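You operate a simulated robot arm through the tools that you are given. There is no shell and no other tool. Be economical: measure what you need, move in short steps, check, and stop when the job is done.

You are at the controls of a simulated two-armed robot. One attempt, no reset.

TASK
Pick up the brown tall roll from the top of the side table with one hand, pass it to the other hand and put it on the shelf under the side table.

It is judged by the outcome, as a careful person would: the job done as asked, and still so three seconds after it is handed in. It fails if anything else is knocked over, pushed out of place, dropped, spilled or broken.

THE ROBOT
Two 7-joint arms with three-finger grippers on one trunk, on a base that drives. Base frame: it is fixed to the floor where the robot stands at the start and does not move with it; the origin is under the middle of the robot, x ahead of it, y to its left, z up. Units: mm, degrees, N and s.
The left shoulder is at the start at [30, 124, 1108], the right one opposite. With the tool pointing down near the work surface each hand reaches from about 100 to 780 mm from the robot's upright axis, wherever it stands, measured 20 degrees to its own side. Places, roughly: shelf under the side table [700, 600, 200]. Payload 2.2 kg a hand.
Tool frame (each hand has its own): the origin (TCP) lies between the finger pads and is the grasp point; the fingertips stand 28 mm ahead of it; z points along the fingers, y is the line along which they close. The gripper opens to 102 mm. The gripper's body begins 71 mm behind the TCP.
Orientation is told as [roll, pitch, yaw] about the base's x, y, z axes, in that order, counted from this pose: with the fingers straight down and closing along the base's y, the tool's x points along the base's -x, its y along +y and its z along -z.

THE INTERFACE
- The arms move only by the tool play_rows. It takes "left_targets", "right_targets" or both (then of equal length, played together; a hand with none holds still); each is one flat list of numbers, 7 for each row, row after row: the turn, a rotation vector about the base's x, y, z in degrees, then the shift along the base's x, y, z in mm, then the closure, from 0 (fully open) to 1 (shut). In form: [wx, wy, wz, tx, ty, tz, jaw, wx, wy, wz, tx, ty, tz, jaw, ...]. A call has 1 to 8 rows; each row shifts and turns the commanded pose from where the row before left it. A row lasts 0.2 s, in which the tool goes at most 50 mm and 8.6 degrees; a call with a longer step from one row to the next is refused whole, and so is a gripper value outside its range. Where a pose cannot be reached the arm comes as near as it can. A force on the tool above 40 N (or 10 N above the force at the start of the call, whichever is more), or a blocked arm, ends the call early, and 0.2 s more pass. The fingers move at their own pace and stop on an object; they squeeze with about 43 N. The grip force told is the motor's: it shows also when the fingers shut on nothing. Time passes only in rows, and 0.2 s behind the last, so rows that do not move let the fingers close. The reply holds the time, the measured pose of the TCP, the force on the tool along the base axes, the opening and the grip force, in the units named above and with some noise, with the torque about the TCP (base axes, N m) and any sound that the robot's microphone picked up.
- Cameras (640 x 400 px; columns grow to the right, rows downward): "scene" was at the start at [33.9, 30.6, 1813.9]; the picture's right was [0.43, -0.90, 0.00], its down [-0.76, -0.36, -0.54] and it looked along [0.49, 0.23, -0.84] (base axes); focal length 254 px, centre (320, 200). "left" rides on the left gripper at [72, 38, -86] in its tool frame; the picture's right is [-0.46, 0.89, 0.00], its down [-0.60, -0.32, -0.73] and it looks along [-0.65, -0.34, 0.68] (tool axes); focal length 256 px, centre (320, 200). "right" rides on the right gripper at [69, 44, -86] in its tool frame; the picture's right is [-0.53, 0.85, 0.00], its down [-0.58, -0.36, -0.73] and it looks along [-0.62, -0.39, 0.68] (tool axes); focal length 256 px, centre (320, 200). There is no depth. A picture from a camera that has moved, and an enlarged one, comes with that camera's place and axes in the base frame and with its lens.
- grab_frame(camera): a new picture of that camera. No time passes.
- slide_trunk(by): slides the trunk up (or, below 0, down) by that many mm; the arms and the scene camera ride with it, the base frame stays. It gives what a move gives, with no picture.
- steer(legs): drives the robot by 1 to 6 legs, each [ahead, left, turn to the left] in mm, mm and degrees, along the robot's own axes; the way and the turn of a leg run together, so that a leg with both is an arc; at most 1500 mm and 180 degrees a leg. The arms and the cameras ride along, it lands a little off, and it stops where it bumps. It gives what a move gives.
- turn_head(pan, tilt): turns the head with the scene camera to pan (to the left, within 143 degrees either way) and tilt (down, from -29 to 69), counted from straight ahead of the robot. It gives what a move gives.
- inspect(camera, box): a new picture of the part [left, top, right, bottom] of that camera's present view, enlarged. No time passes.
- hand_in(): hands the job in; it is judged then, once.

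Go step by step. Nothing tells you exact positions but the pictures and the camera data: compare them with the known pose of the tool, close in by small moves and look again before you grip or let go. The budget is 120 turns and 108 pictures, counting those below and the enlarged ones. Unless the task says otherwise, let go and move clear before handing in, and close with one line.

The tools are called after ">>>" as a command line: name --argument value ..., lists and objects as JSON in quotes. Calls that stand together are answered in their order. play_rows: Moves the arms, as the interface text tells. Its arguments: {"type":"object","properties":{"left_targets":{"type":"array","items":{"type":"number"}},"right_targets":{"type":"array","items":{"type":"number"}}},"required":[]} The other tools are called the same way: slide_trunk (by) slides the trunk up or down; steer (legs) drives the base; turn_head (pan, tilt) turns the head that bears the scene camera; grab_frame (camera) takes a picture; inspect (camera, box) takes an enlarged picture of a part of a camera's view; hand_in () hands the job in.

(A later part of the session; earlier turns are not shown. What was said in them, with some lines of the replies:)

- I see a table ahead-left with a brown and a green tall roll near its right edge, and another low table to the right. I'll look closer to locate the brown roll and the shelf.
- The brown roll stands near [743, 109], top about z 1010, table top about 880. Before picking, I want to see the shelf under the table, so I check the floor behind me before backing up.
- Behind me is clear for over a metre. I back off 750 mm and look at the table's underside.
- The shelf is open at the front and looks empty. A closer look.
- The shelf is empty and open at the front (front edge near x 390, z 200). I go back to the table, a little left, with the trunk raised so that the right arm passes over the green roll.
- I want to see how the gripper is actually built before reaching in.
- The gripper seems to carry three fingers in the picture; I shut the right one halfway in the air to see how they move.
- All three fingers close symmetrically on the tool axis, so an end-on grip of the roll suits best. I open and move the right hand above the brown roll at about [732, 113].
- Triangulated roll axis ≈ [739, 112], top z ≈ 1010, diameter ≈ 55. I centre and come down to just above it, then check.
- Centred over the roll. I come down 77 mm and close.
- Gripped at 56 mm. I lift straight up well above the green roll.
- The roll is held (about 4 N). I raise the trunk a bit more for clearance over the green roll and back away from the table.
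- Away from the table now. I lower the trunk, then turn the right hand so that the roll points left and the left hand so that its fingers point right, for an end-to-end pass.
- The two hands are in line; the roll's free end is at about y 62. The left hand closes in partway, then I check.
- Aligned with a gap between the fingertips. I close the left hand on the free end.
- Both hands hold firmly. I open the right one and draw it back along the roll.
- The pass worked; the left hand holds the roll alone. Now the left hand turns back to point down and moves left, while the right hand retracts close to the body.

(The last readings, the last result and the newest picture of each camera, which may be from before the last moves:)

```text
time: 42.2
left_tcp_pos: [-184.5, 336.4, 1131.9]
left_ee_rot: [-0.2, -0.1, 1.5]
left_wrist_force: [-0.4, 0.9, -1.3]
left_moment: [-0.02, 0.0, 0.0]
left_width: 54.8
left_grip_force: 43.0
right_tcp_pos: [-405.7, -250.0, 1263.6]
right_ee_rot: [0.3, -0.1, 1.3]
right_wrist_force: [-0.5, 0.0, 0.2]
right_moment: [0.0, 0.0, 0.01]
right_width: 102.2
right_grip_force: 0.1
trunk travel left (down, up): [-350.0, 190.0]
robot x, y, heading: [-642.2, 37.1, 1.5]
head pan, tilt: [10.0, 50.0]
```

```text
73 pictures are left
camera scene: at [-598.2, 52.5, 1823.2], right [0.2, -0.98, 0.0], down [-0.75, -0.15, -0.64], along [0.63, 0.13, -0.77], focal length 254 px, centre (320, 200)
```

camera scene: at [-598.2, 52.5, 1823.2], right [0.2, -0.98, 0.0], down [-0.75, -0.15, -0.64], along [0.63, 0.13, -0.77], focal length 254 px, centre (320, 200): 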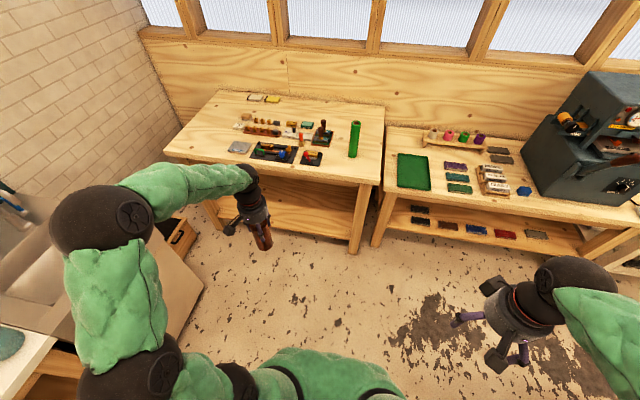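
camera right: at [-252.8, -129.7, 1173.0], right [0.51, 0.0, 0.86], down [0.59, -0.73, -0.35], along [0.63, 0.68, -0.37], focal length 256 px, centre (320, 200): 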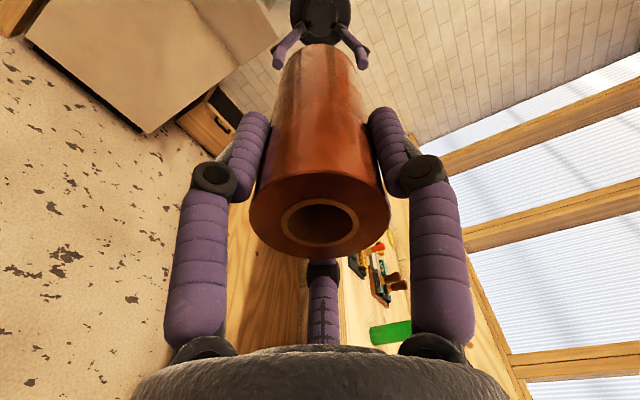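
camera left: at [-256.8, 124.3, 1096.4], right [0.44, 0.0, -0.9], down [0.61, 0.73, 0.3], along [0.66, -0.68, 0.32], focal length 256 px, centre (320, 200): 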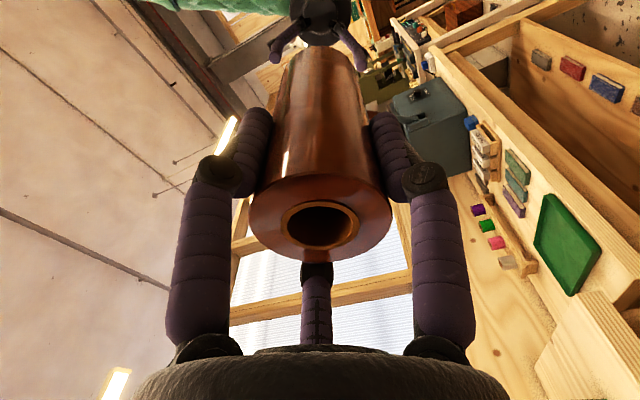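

The roll hangs upright under the left hand. I lower the trunk fully here in the open, then look at the shelf from lower down.

>>> slide_trunk --by -350

>>> turn_head --pan 12 --tilt 38

>>> grab_frame --camera "scene"

>>> grab_frame --camera "left"

```text
time: 45.6
left_tcp_pos: [-183.6, 335.7, 781.3]
left_ee_rot: [-0.3, -0.1, 1.3]
left_wrist_force: [-0.3, 0.6, -0.1]
left_moment: [-0.02, 0.0, -0.01]
left_width: 54.3
left_grip_force: 42.9
right_tcp_pos: [-403.5, -250.9, 913.2]
right_ee_rot: [0.3, 0.0, 1.4]
right_wrist_force: [0.4, 0.3, -0.2]
right_moment: [-0.02, -0.01, -0.03]
right_width: 102.1
right_grip_force: 0.0
trunk travel left (down, up): [0.0, 540.0]
robot x, y, heading: [-643.9, 37.3, 1.1]
head pan, tilt: [10.0, 50.0]
```

```text
time: 46.4
left_tcp_pos: [-183.0, 335.5, 781.1]
left_ee_rot: [-0.4, 0.0, 1.4]
left_wrist_force: [0.0, -0.4, -0.2]
left_moment: [0.0, -0.02, -0.05]
left_width: 54.9
left_grip_force: 43.2
right_tcp_pos: [-403.7, -251.5, 914.0]
right_ee_rot: [0.4, 0.0, 1.4]
right_wrist_force: [-0.1, 0.7, -0.3]
right_moment: [0.02, -0.01, 0.0]
right_width: 102.2
right_grip_force: 0.1
trunk travel left (down, up): [0.0, 540.0]
robot x, y, heading: [-647.9, 33.9, 1.3]
head pan, tilt: [12.0, 38.0]
```

```text
72 pictures are left
camera scene: at [-588.1, 56.9, 1490.3], right [0.23, -0.97, 0.0], down [-0.6, -0.14, -0.79], along [0.77, 0.18, -0.62], focal length 254 px, centre (320, 200)
```

scene: 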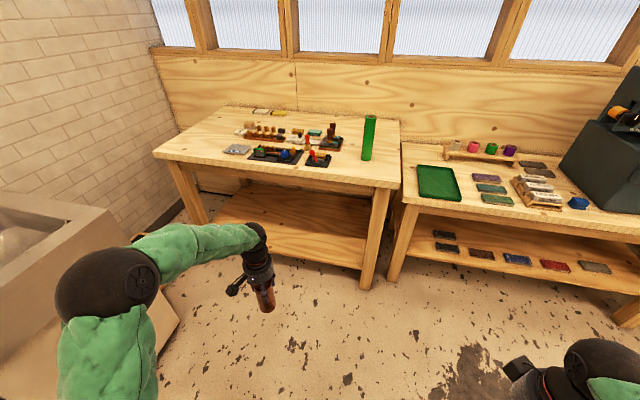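

```text
71 pictures are left
camera left: at [-256.9, 373.0, 867.2], right [0.44, 0.9, 0.0], down [0.61, -0.3, 0.73], along [0.66, -0.33, -0.68], focal length 256 px, centre (320, 200)
```

left: 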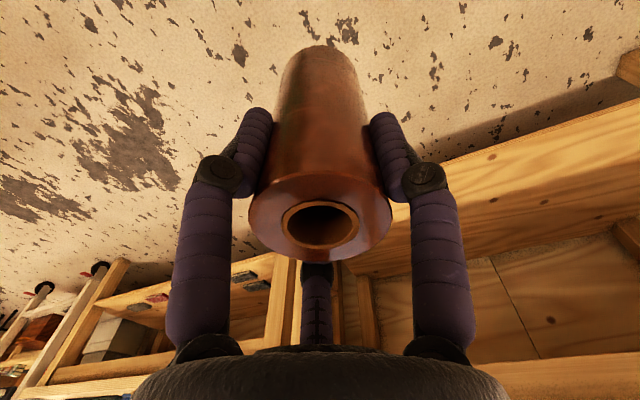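

>>> inspect --camera "scene" --box '[140, 90, 420, 300]'

```text
1.90 times, centred on (280, 195) of scene
camera zoom: at [-588.1, 56.9, 1490.3], right [0.23, -0.97, 0.0], down [-0.6, -0.14, -0.79], along [0.77, 0.18, -0.62], focal length 484 px, centre (396, 210)
```

zoom: 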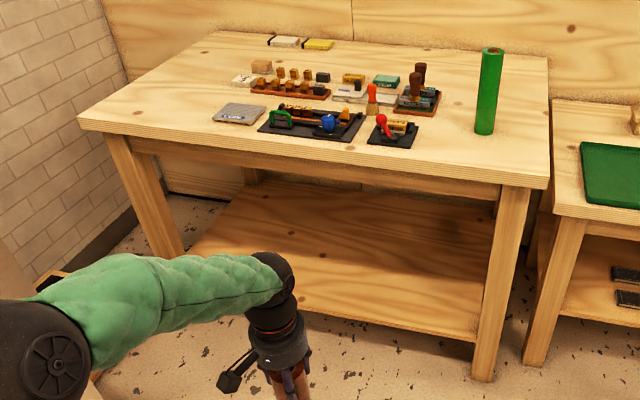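

The shelf's front edge is at about x 440, opening between z 200 and about 755. I lower the hand here in the open first and see how the arm folds.

>>> play_rows --left_targets '[0, 0, 0, 5, 0, -47, 1, 0, 0, 0, 5, 0, -47, 1, 0, 0, 0, 5, 0, -47, 1, 0, 0, 0, 5, 0, -47, 1, 0, 0, 0, 5, 0, -47, 1, 0, 0, 0, 5, 0, -47, 1, 0, 0, 0, 5, 0, -47, 1, 0, 0, 0, 5, 0, -47, 1]'

>>> turn_head --pan 20 --tilt 50

>>> grab_frame --camera "scene"

```text
time: 48.2
left_tcp_pos: [-143.4, 334.2, 404.0]
left_ee_rot: [-0.3, -0.1, 1.4]
left_wrist_force: [0.2, 0.8, -0.1]
left_moment: [-0.01, 0.01, 0.02]
left_width: 54.7
left_grip_force: 43.2
right_tcp_pos: [-404.4, -249.8, 912.6]
right_ee_rot: [0.4, 0.0, 1.4]
right_wrist_force: [0.1, -0.3, 0.0]
right_moment: [-0.03, -0.03, 0.0]
right_width: 101.8
right_grip_force: 0.1
trunk travel left (down, up): [0.0, 540.0]
robot x, y, heading: [-643.1, 39.1, 1.4]
head pan, tilt: [12.0, 38.0]
```

```text
time: 48.9
left_tcp_pos: [-144.8, 332.9, 404.7]
left_ee_rot: [-0.4, 0.0, 1.5]
left_wrist_force: [-1.1, -0.8, -0.4]
left_moment: [-0.02, 0.01, -0.01]
left_width: 54.4
left_grip_force: 43.0
right_tcp_pos: [-403.0, -250.2, 914.1]
right_ee_rot: [0.4, 0.0, 1.3]
right_wrist_force: [0.4, 0.0, -0.5]
right_moment: [-0.04, 0.03, 0.0]
right_width: 102.2
right_grip_force: 0.2
trunk travel left (down, up): [0.0, 540.0]
robot x, y, heading: [-641.9, 41.0, 1.3]
head pan, tilt: [20.0, 50.0]
```

```text
69 pictures are left
camera scene: at [-600.3, 64.9, 1473.3], right [0.36, -0.93, 0.0], down [-0.71, -0.28, -0.64], along [0.6, 0.23, -0.77], focal length 254 px, centre (320, 200)
```

scene: 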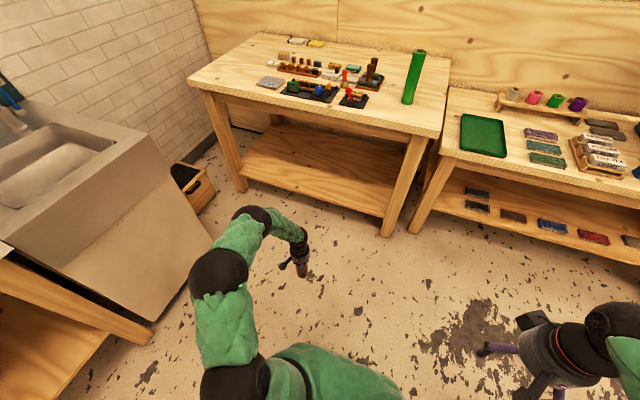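

The elbow sits fairly high near the hand; I stretch the arm further forward in the open to see whether it would then fit under the table.

>>> play_rows --left_targets '[0, 0, 0, 26, 0, -10, 1, 0, 0, 0, 26, 0, -10, 1, 0, 0, 0, 26, 0, -10, 1, 0, 0, 0, 26, 0, -10, 1, 0, 0, 0, 26, 0, -10, 1, 0, 0, 0, 26, 0, -10, 1, 0, 0, 0, 26, 0, -10, 1]'

>>> grab_frame --camera "scene"

```text
time: 50.5
left_tcp_pos: [15.6, 337.8, 351.9]
left_ee_rot: [-0.1, -0.5, 1.6]
left_wrist_force: [2.3, 1.5, 0.7]
left_moment: [-0.09, 0.09, 0.01]
left_width: 54.5
left_grip_force: 42.7
left hand out of reach, approached as far as the arm can: row 7
right_tcp_pos: [-403.9, -250.8, 914.3]
right_ee_rot: [0.5, 0.0, 1.3]
right_wrist_force: [-0.7, 0.4, 0.5]
right_moment: [0.02, -0.05, -0.02]
right_width: 102.1
right_grip_force: 0.0
trunk travel left (down, up): [0.0, 540.0]
robot x, y, heading: [-643.4, 36.9, 1.5]
head pan, tilt: [20.0, 50.0]
```

```text
68 pictures are left
camera scene: at [-601.4, 64.8, 1473.5], right [0.36, -0.93, 0.0], down [-0.71, -0.28, -0.64], along [0.6, 0.23, -0.77], focal length 254 px, centre (320, 200)
```

scene: 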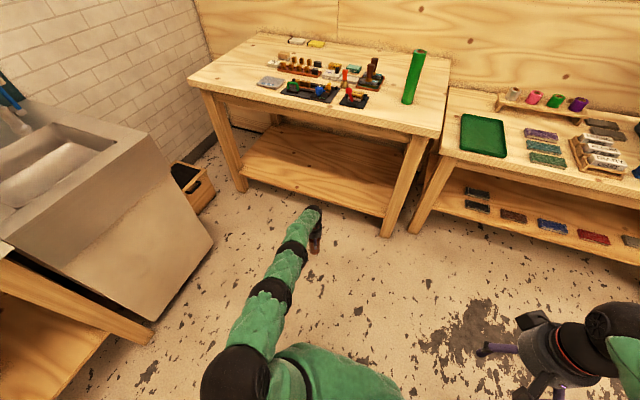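

Stretched out, the arm lies low and nearly straight – it fits under the table. I pull in slightly and drive forward partway at this height (roll bottom ≈ 250).

>>> play_rows --left_targets '[0, 0, 0, -20, 0, 2, 1, 0, 0, 0, -20, 0, 0, 1]'

>>> steer --legs '[[300, 0, -1.4]]'

>>> grab_frame --camera "scene"

>>> grab_frame --camera "left"

```text
time: 51.1
left_tcp_pos: [-29.2, 334.7, 349.9]
left_ee_rot: [-0.2, -0.1, 1.4]
left_wrist_force: [-0.4, 0.0, -0.5]
left_moment: [0.0, 0.03, -0.03]
left_width: 54.3
left_grip_force: 42.8
right_tcp_pos: [-403.0, -250.7, 912.7]
right_ee_rot: [0.4, -0.1, 1.4]
right_wrist_force: [0.3, 0.1, -0.3]
right_moment: [0.0, -0.02, -0.01]
right_width: 101.9
right_grip_force: 0.2
trunk travel left (down, up): [0.0, 540.0]
robot x, y, heading: [-638.2, 37.6, 1.4]
head pan, tilt: [20.0, 50.0]
```

```text
time: 53.2
left_tcp_pos: [280.6, 318.1, 347.0]
left_ee_rot: [-0.3, 0.0, -0.5]
left_wrist_force: [-0.4, -0.1, -0.3]
left_moment: [0.0, -0.02, -0.04]
left_width: 54.4
left_grip_force: 42.7
right_tcp_pos: [-112.1, -255.6, 913.9]
right_ee_rot: [0.4, 0.0, -0.4]
right_wrist_force: [0.1, 0.1, 1.7]
right_moment: [0.0, 0.02, -0.03]
right_width: 101.9
right_grip_force: 0.0
trunk travel left (down, up): [0.0, 540.0]
robot x, y, heading: [-344.9, 39.8, -0.3]
head pan, tilt: [20.0, 50.0]
```

```text
67 pictures are left
camera scene: at [-298.3, 66.3, 1473.2], right [0.34, -0.94, 0.0], down [-0.72, -0.26, -0.64], along [0.61, 0.22, -0.77], focal length 254 px, centre (320, 200)
```

scene: 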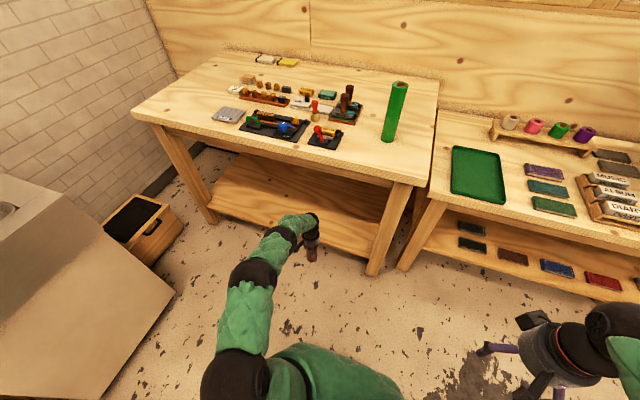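

```text
66 pictures are left
camera left: at [209.3, 358.1, 434.2], right [0.47, 0.88, 0.0], down [0.6, -0.32, 0.73], along [0.64, -0.35, -0.68], focal length 256 px, centre (320, 200)
```

left: 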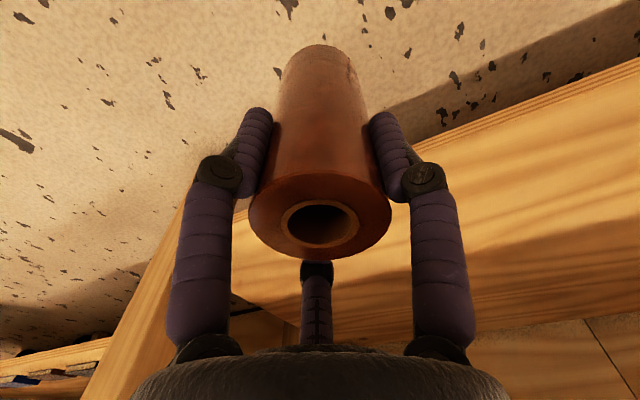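

The elbow may come close to the table's apron, so I turn the right hand (kept well back) to use its camera as a side view of the left arm.

>>> play_rows --right_targets '[0, 0, 8.5, 0, 0, 0, 0, 0, 0, 8.5, 0, 0, 0, 0, 0, 0, 8.5, 0, 0, 0, 0, 0, 0, 8.5, 0, 0, 0, 0, 0, 0, 8.5, 0, 0, 0, 0, 0, 0, 8.5, 0, 0, 0, 0, 0, 0, 8.5, 0, 0, 0, 0, 0, 0, 8.5, 0, 0, 0, 0]'

>>> play_rows --right_targets '[0, 0, 8.5, 0, 0, 0, 0, 6, -4.5, 0, 0, 0, 0, 0, 6, -4.5, 0, 0, 0, 0, 0, 6, -4.5, 0, 0, 0, 0, 0, 6, -4.5, 0, 0, 0, 0, 0]'

>>> grab_frame --camera "right"

```text
time: 55.0
left_tcp_pos: [281.0, 317.2, 347.6]
left_ee_rot: [-0.2, 0.0, -0.4]
left_wrist_force: [0.5, 0.1, -0.6]
left_moment: [-0.05, 0.01, 0.03]
left_width: 54.1
left_grip_force: 43.0
right_tcp_pos: [-112.0, -254.4, 914.5]
right_ee_rot: [0.4, 0.0, 67.8]
right_wrist_force: [1.1, -1.2, 0.7]
right_moment: [0.0, 0.01, 0.02]
right_width: 102.0
right_grip_force: 0.0
trunk travel left (down, up): [0.0, 540.0]
robot x, y, heading: [-342.6, 35.9, -0.5]
head pan, tilt: [20.0, 50.0]
```

```text
time: 56.2
left_tcp_pos: [281.3, 318.7, 349.1]
left_ee_rot: [-0.3, -0.1, -0.4]
left_wrist_force: [0.8, -0.4, 0.1]
left_moment: [0.01, 0.01, 0.01]
left_width: 54.1
left_grip_force: 43.1
right_tcp_pos: [-112.4, -256.1, 913.9]
right_ee_rot: [-12.4, -27.5, 79.2]
right_wrist_force: [0.5, 0.6, -0.7]
right_moment: [0.02, 0.01, 0.01]
right_width: 101.8
right_grip_force: 0.2
trunk travel left (down, up): [0.0, 540.0]
robot x, y, heading: [-340.9, 41.2, -0.4]
head pan, tilt: [20.0, 50.0]
```

```text
65 pictures are left
camera right: at [-190.1, -337.7, 948.2], right [-0.71, 0.7, 0.09], down [0.22, 0.11, 0.97], along [0.67, 0.7, -0.23], focal length 256 px, centre (320, 200)
```

right: 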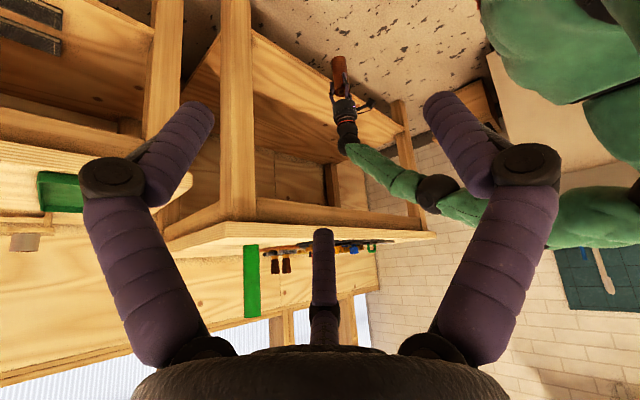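

This side view is very useful. I zoom in to measure the shelf edge, roll bottom and apron.

>>> inspect --camera "right" --box '[200, 20, 460, 250]'

```text
1.74 times, centred on (330, 135) of right
camera zoom: at [-190.1, -337.7, 948.2], right [-0.71, 0.7, 0.09], down [0.22, 0.11, 0.97], along [0.67, 0.7, -0.23], focal length 445 px, centre (303, 313)
```

zoom: 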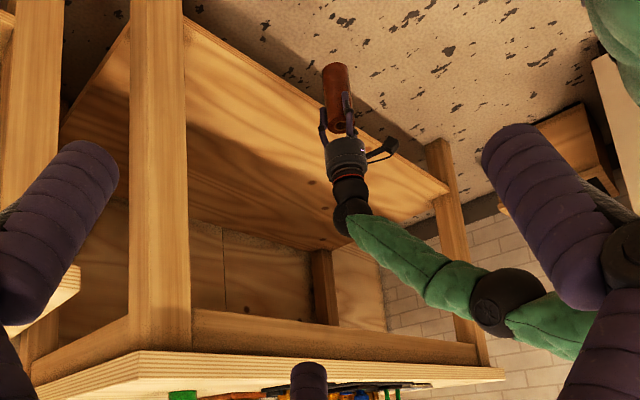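

Shelf front edge x ≈ 412, z ≈ 200; apron bottom z ≈ 767 – the arm fits with the roll near x 490. I drive forward slowly in two steps.

>>> steer --legs '[[110, 0, 0]]'

>>> grab_frame --camera "right"

>>> grab_frame --camera "left"

```text
time: 57.4
left_tcp_pos: [389.8, 316.7, 348.3]
left_ee_rot: [-0.3, 0.1, -0.4]
left_wrist_force: [-0.3, 1.0, 0.0]
left_moment: [-0.02, 0.0, 0.0]
left_width: 54.3
left_grip_force: 43.2
right_tcp_pos: [-2.8, -255.7, 913.2]
right_ee_rot: [-12.3, -27.4, 79.2]
right_wrist_force: [0.1, -0.1, 0.0]
right_moment: [0.03, 0.0, -0.01]
right_width: 102.2
right_grip_force: 0.1
trunk travel left (down, up): [0.0, 540.0]
robot x, y, heading: [-232.5, 41.7, -0.4]
head pan, tilt: [20.0, 50.0]
```

```text
63 pictures are left
camera right: at [-81.2, -338.6, 948.3], right [-0.71, 0.7, 0.09], down [0.22, 0.11, 0.97], along [0.67, 0.7, -0.23], focal length 256 px, centre (320, 200)
```

right: 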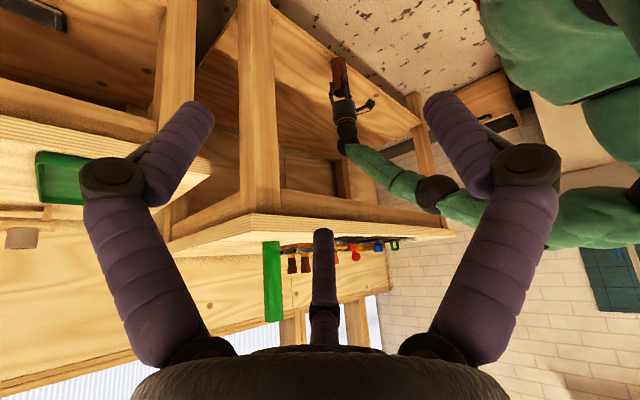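

```text
62 pictures are left
camera left: at [318.4, 356.9, 434.0], right [0.47, 0.88, -0.01], down [0.6, -0.32, 0.73], along [0.64, -0.35, -0.68], focal length 256 px, centre (320, 200)
```

left: 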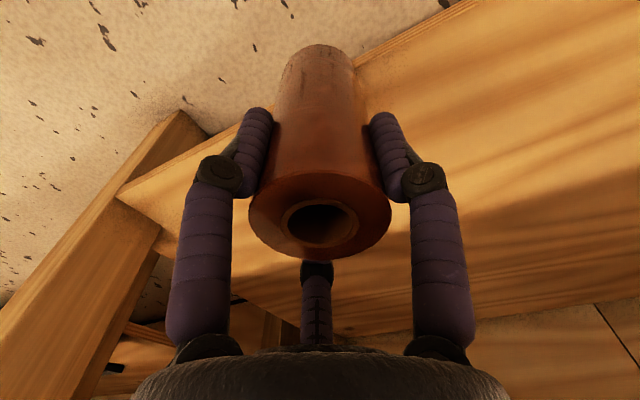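

The shelf top could be a bit higher than 200 (maybe 220), so I raise the hand 20 mm before crossing the edge, then creep on to about x 470.

>>> play_rows --left_targets '[0, 0, 0, 0, 0, 10, 1, 0, 0, 0, 0, 0, 10, 1]'

>>> steer --legs '[[80, 0, 0]]'

>>> inspect --camera "right" --box '[200, 20, 460, 250]'

>>> grab_frame --camera "left"

```text
time: 58.0
left_tcp_pos: [389.4, 316.5, 367.9]
left_ee_rot: [-0.3, 0.0, -0.3]
left_wrist_force: [-0.6, 0.2, -0.7]
left_moment: [0.03, -0.07, -0.01]
left_width: 54.2
left_grip_force: 42.9
right_tcp_pos: [-2.6, -256.7, 913.4]
right_ee_rot: [-12.4, -27.5, 79.3]
right_wrist_force: [0.6, -0.1, 0.2]
right_moment: [-0.02, 0.0, 0.02]
right_width: 102.1
right_grip_force: 0.1
trunk travel left (down, up): [0.0, 540.0]
robot x, y, heading: [-234.8, 38.6, -0.5]
head pan, tilt: [20.0, 50.0]
```

```text
time: 59.0
left_tcp_pos: [470.0, 316.3, 366.6]
left_ee_rot: [-0.2, 0.0, -0.4]
left_wrist_force: [-0.4, -0.2, -0.1]
left_moment: [0.01, 0.02, 0.04]
left_width: 54.4
left_grip_force: 43.4
right_tcp_pos: [76.8, -256.5, 912.3]
right_ee_rot: [-12.4, -27.4, 79.1]
right_wrist_force: [0.7, 0.0, 0.7]
right_moment: [0.02, -0.02, 0.0]
right_width: 102.0
right_grip_force: 0.0
trunk travel left (down, up): [0.0, 540.0]
robot x, y, heading: [-153.9, 35.6, -0.7]
head pan, tilt: [20.0, 50.0]
```

```text
1.74 times, centred on (330, 135) of right
camera zoom: at [-1.4, -339.3, 948.2], right [-0.71, 0.7, 0.09], down [0.23, 0.11, 0.97], along [0.67, 0.7, -0.23], focal length 445 px, centre (303, 313)
```

zoom: 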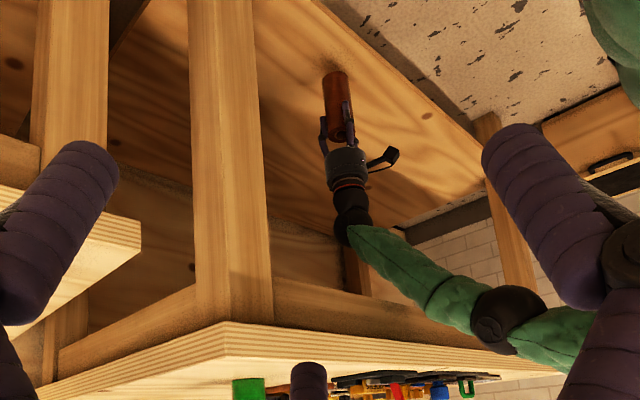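

```text
60 pictures are left
camera left: at [398.4, 355.9, 453.0], right [0.47, 0.88, -0.01], down [0.6, -0.32, 0.73], along [0.64, -0.35, -0.68], focal length 256 px, centre (320, 200)
```

left: 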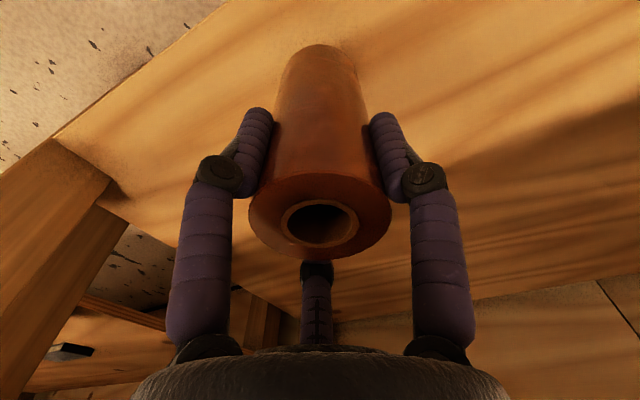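

The roll is above the shelf, 70 mm inside the front edge (x ≈ 397), with the arm clear of the apron. I lower gently.

>>> play_rows --left_targets '[0, 0, 0, 0, 0, -9, 1, 0, 0, 0, 0, 0, -9, 1, 0, 0, 0, 0, 0, -6, 1, 0, 0, 0, 0, 0, -4, 1, 0, 0, 0, 0, 0, -3, 1, 0, 0, 0, 0, 0, -3, 1]'

>>> inspect --camera "right" --box '[260, 30, 400, 150]'

```text
time: 60.4
left_tcp_pos: [470.9, 317.1, 332.8]
left_ee_rot: [-0.3, 0.1, -0.3]
left_wrist_force: [-0.7, 0.7, -0.4]
left_moment: [-0.01, 0.02, 0.01]
left_width: 54.2
left_grip_force: 43.4
right_tcp_pos: [76.2, -256.1, 912.4]
right_ee_rot: [-12.3, -27.4, 79.2]
right_wrist_force: [0.6, -0.5, -0.2]
right_moment: [0.0, -0.01, 0.01]
right_width: 102.1
right_grip_force: 0.1
trunk travel left (down, up): [0.0, 540.0]
robot x, y, heading: [-152.9, 39.2, -0.9]
head pan, tilt: [20.0, 50.0]
```

```text
3.33 times, centred on (330, 90) of right
camera zoom: at [-1.8, -339.3, 948.3], right [-0.71, 0.7, 0.09], down [0.22, 0.11, 0.97], along [0.67, 0.7, -0.23], focal length 853 px, centre (287, 567)
```

zoom: 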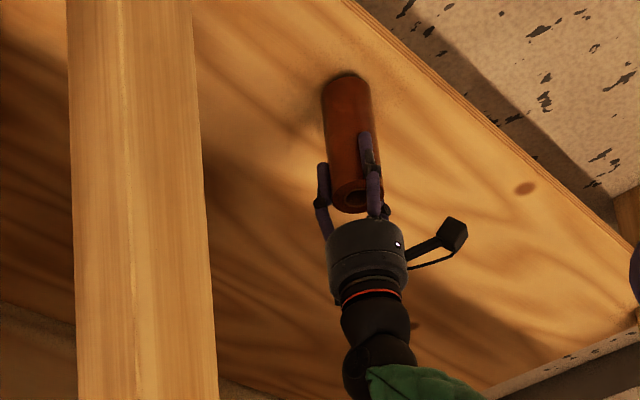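

Close to the shelf now, no contact force yet. I keep lowering in small steps until it touches.

>>> play_rows --left_targets '[0, 0, 0, 0, 0, -2, 1, 0, 0, 0, 0, 0, -2, 1, 0, 0, 0, 0, 0, -2, 1, 0, 0, 0, 0, 0, -2, 1, 0, 0, 0, 0, 0, -2, 1, 0, 0, 0, 0, 0, -2, 1]'

>>> inspect --camera "right" --box '[290, 40, 370, 100]'

```text
time: 61.8
left_tcp_pos: [471.6, 316.5, 324.6]
left_ee_rot: [-0.3, -0.2, -0.3]
left_wrist_force: [-9.5, -4.0, 28.3]
left_moment: [-0.08, 0.42, 0.14]
left_width: 54.4
left_grip_force: 43.3
right_tcp_pos: [74.2, -257.0, 913.4]
right_ee_rot: [-12.5, -27.4, 79.1]
right_wrist_force: [-0.9, -0.9, 0.2]
right_moment: [0.0, -0.01, -0.03]
right_width: 101.9
right_grip_force: 0.0
trunk travel left (down, up): [0.0, 540.0]
robot x, y, heading: [-153.3, 38.5, -0.3]
head pan, tilt: [20.0, 50.0]
```

```text
6.67 times, centred on (330, 70) of right
camera zoom: at [-3.9, -340.3, 948.6], right [-0.71, 0.7, 0.09], down [0.22, 0.11, 0.97], along [0.67, 0.7, -0.23], focal length 1707 px, centre (253, 1067)
```

zoom: 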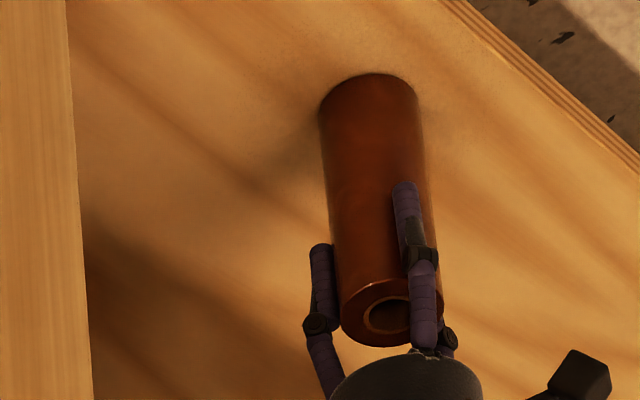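

The roll stands on the shelf (28 N contact). I ease off the pressure and open slowly.

>>> play_rows --left_targets '[0, 0, 0, 0, 0, 2.5, 1, 0, 0, 0, 0, 0, 0, 1]'

>>> play_rows --left_targets '[0, 0, 0, 0, 0, 0, 0.4, 0, 0, 0, 0, 0, 0, 0.3, 0, 0, 0, 0, 0, 0, 0.15, 0, 0, 0, 0, 0, 0, 0, 0, 0, 0, 0, 0, 0, 0, 0, 0, 0, 0, 0, 0, 0]'

>>> inspect --camera "right" --box '[270, 30, 390, 120]'

>>> grab_frame --camera "left"

```text
time: 62.4
left_tcp_pos: [472.0, 316.1, 325.2]
left_ee_rot: [-0.2, -0.3, -0.5]
left_wrist_force: [2.8, -1.2, 11.5]
left_moment: [0.03, -0.58, -0.08]
left_width: 54.2
left_grip_force: 42.8
right_tcp_pos: [76.2, -257.0, 913.1]
right_ee_rot: [-12.3, -27.3, 79.2]
right_wrist_force: [-0.8, 0.0, -1.1]
right_moment: [0.04, 0.02, 0.03]
right_width: 101.9
right_grip_force: 0.0
trunk travel left (down, up): [0.0, 540.0]
robot x, y, heading: [-153.7, 39.3, -0.5]
head pan, tilt: [20.0, 50.0]
```

```text
time: 63.8
left_tcp_pos: [469.0, 315.4, 323.8]
left_ee_rot: [-0.3, 0.2, -0.5]
left_wrist_force: [-0.7, 0.7, 0.4]
left_moment: [0.03, 0.0, 0.03]
left_width: 102.3
left_grip_force: 0.0
right_tcp_pos: [76.3, -258.3, 914.4]
right_ee_rot: [-12.3, -27.4, 79.3]
right_wrist_force: [-0.3, 0.4, -0.6]
right_moment: [0.01, 0.0, -0.03]
right_width: 102.2
right_grip_force: 0.2
trunk travel left (down, up): [0.0, 540.0]
robot x, y, heading: [-156.0, 42.3, -0.4]
head pan, tilt: [20.0, 50.0]
```

```text
4.44 times, centred on (330, 75) of right
camera zoom: at [-2.0, -339.4, 948.3], right [-0.71, 0.7, 0.09], down [0.22, 0.11, 0.97], along [0.67, 0.7, -0.23], focal length 1138 px, centre (276, 756)
```

zoom: 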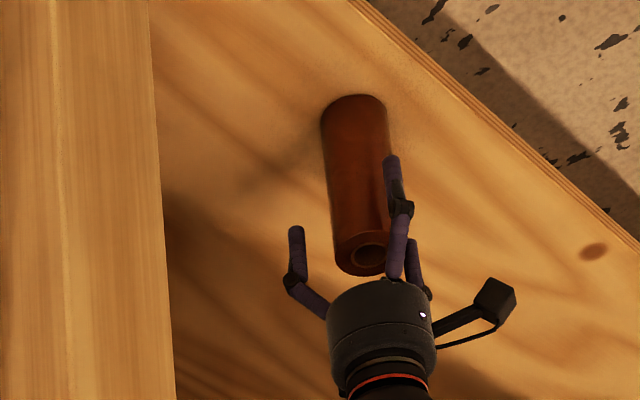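

```text
56 pictures are left
camera left: at [398.3, 356.0, 410.1], right [0.47, 0.88, -0.01], down [0.6, -0.32, 0.73], along [0.64, -0.35, -0.68], focal length 256 px, centre (320, 200)
```

left: 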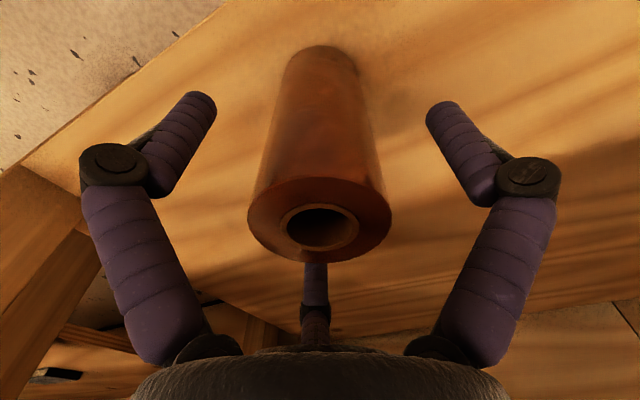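

The roll stands free and upright. I rise just enough for the fingertips to clear its top, easing back slightly to keep the forearm clear of the apron.

>>> play_rows --left_targets '[0, 0, 0, -2, 0, 10, 0, 0, 0, 0, -2, 0, 10, 0, 0, 0, 0, -2, 0, 10, 0, 0, 0, 0, -2, 0, 10, 0, 0, 0, 0, -2, 0, 10, 0]'

>>> inspect --camera "right" --box '[200, 20, 460, 250]'

>>> grab_frame --camera "left"

```text
time: 65.0
left_tcp_pos: [461.6, 315.9, 375.1]
left_ee_rot: [-0.3, 0.1, -0.5]
left_wrist_force: [0.0, -0.2, 0.2]
left_moment: [0.0, 0.03, 0.0]
left_width: 101.9
left_grip_force: 0.0
right_tcp_pos: [77.2, -256.8, 913.1]
right_ee_rot: [-12.3, -27.3, 79.2]
right_wrist_force: [0.6, 0.5, 0.2]
right_moment: [0.03, -0.01, 0.03]
right_width: 101.8
right_grip_force: 0.0
trunk travel left (down, up): [0.0, 540.0]
robot x, y, heading: [-154.3, 39.4, -0.1]
head pan, tilt: [20.0, 50.0]
```

```text
1.74 times, centred on (330, 135) of right
camera zoom: at [-2.0, -339.5, 948.3], right [-0.71, 0.7, 0.09], down [0.22, 0.11, 0.97], along [0.67, 0.7, -0.23], focal length 445 px, centre (303, 313)
```

zoom: 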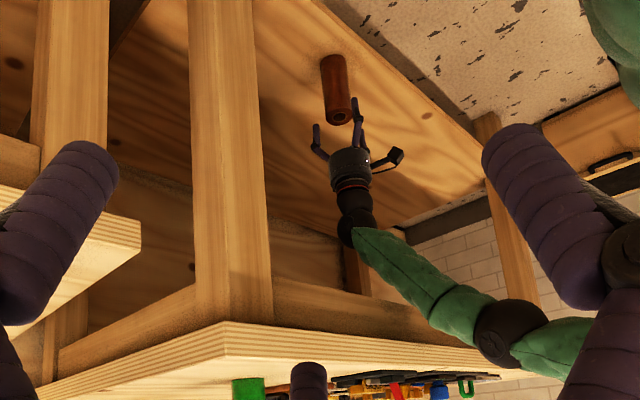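

```text
54 pictures are left
camera left: at [389.1, 355.5, 459.8], right [0.47, 0.88, -0.01], down [0.6, -0.32, 0.73], along [0.64, -0.35, -0.68], focal length 256 px, centre (320, 200)
```

left: 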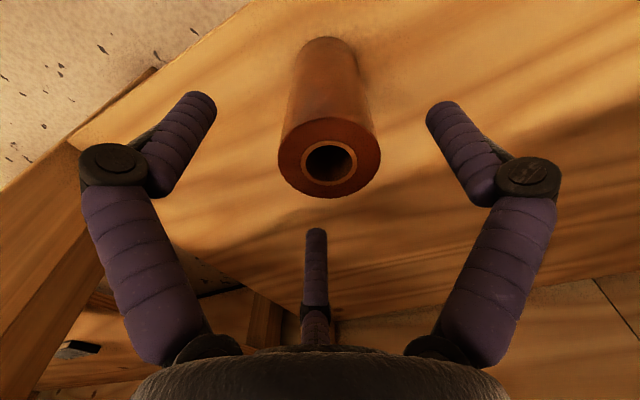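

>>> play_rows --left_targets '[0, 0, 0, -2, 0, 8, 0, 0, 0, 0, -2, 0, 8, 0]'

>>> inspect --camera "right" --box '[260, 30, 400, 150]'

```text
time: 65.6
left_tcp_pos: [455.5, 316.4, 389.6]
left_ee_rot: [-0.3, 0.1, -0.5]
left_wrist_force: [-0.1, 0.3, 0.2]
left_moment: [0.02, 0.0, -0.01]
left_width: 101.9
left_grip_force: 0.1
right_tcp_pos: [76.5, -257.4, 913.1]
right_ee_rot: [-12.3, -27.4, 79.2]
right_wrist_force: [0.5, -0.1, -0.4]
right_moment: [-0.01, -0.05, -0.03]
right_width: 101.8
right_grip_force: 0.1
trunk travel left (down, up): [0.0, 540.0]
robot x, y, heading: [-155.0, 39.4, -0.6]
head pan, tilt: [20.0, 50.0]
```

```text
3.33 times, centred on (330, 90) of right
camera zoom: at [-2.1, -339.5, 948.3], right [-0.71, 0.7, 0.09], down [0.22, 0.11, 0.97], along [0.67, 0.7, -0.23], focal length 853 px, centre (287, 567)
```

zoom: 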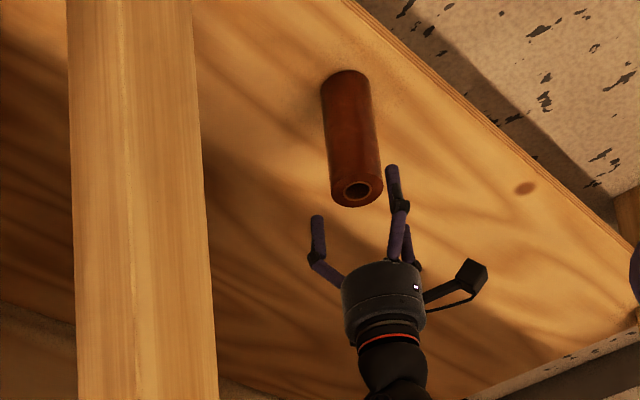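

The fingertips are above the roll's top (about 366 vs 345). I drive straight back out.

>>> steer --legs '[[-420, 0, 0]]'

>>> turn_head --pan 18 --tilt 38

>>> grab_frame --camera "scene"

>>> grab_frame --camera "left"

```text
time: 68.2
left_tcp_pos: [31.4, 322.2, 390.4]
left_ee_rot: [-0.3, 0.1, 0.0]
left_wrist_force: [0.3, 0.3, 0.2]
left_moment: [0.04, -0.02, 0.01]
left_width: 101.8
left_grip_force: 0.1
right_tcp_pos: [-344.0, -252.2, 912.6]
right_ee_rot: [-12.2, -27.4, 79.6]
right_wrist_force: [0.9, -0.6, -0.1]
right_moment: [-0.03, 0.0, 0.04]
right_width: 101.9
right_grip_force: 0.1
trunk travel left (down, up): [0.0, 540.0]
robot x, y, heading: [-574.4, 41.0, 0.0]
head pan, tilt: [20.0, 50.0]
```

```text
time: 69.0
left_tcp_pos: [31.6, 322.8, 389.8]
left_ee_rot: [-0.3, 0.2, 0.0]
left_wrist_force: [-0.4, -0.4, 0.4]
left_moment: [-0.02, -0.01, -0.04]
left_width: 101.9
left_grip_force: 0.1
right_tcp_pos: [-343.6, -253.2, 913.2]
right_ee_rot: [-12.3, -27.4, 79.5]
right_wrist_force: [0.0, -0.9, 0.0]
right_moment: [-0.01, -0.02, 0.0]
right_width: 102.0
right_grip_force: 0.1
trunk travel left (down, up): [0.0, 540.0]
robot x, y, heading: [-575.7, 39.5, -0.1]
head pan, tilt: [18.0, 38.0]
```

```text
52 pictures are left
camera scene: at [-523.3, 67.1, 1490.3], right [0.31, -0.95, 0.0], down [-0.59, -0.19, -0.79], along [0.75, 0.24, -0.62], focal length 254 px, centre (320, 200)
```

scene: 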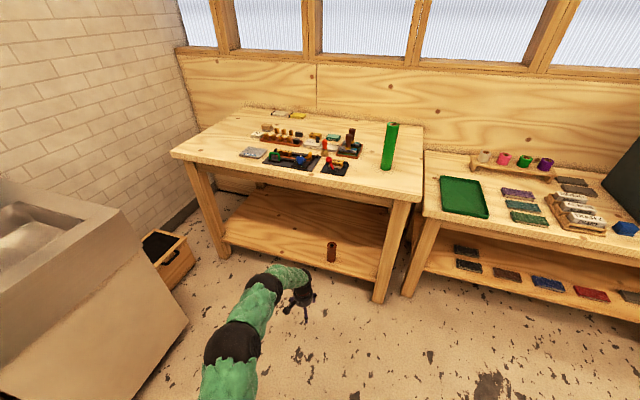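

```text
51 pictures are left
camera left: at [-41.2, 362.2, 475.7], right [0.46, 0.89, 0.0], down [0.6, -0.31, 0.73], along [0.65, -0.34, -0.68], focal length 256 px, centre (320, 200)
```

left: 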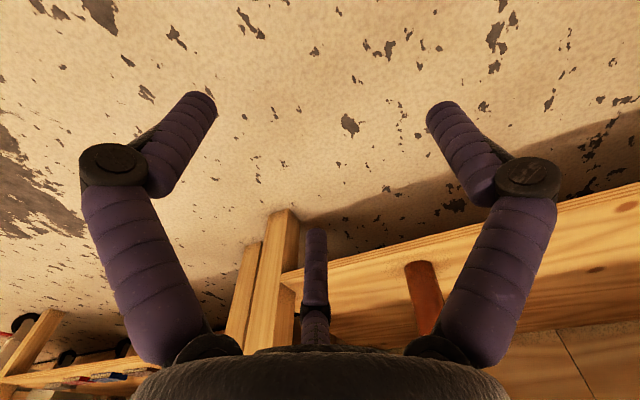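

The brown roll stands upright on the shelf, everything else looks undisturbed and both hands are clear, so I hand in.

>>> hand_in

```text
The job is handed in.
```

I picked the brown roll off the table with the right hand, passed it to the left hand, and stood it upright on the shelf under the side table. In the last pictures it was still standing there and nothing else looked disturbed.
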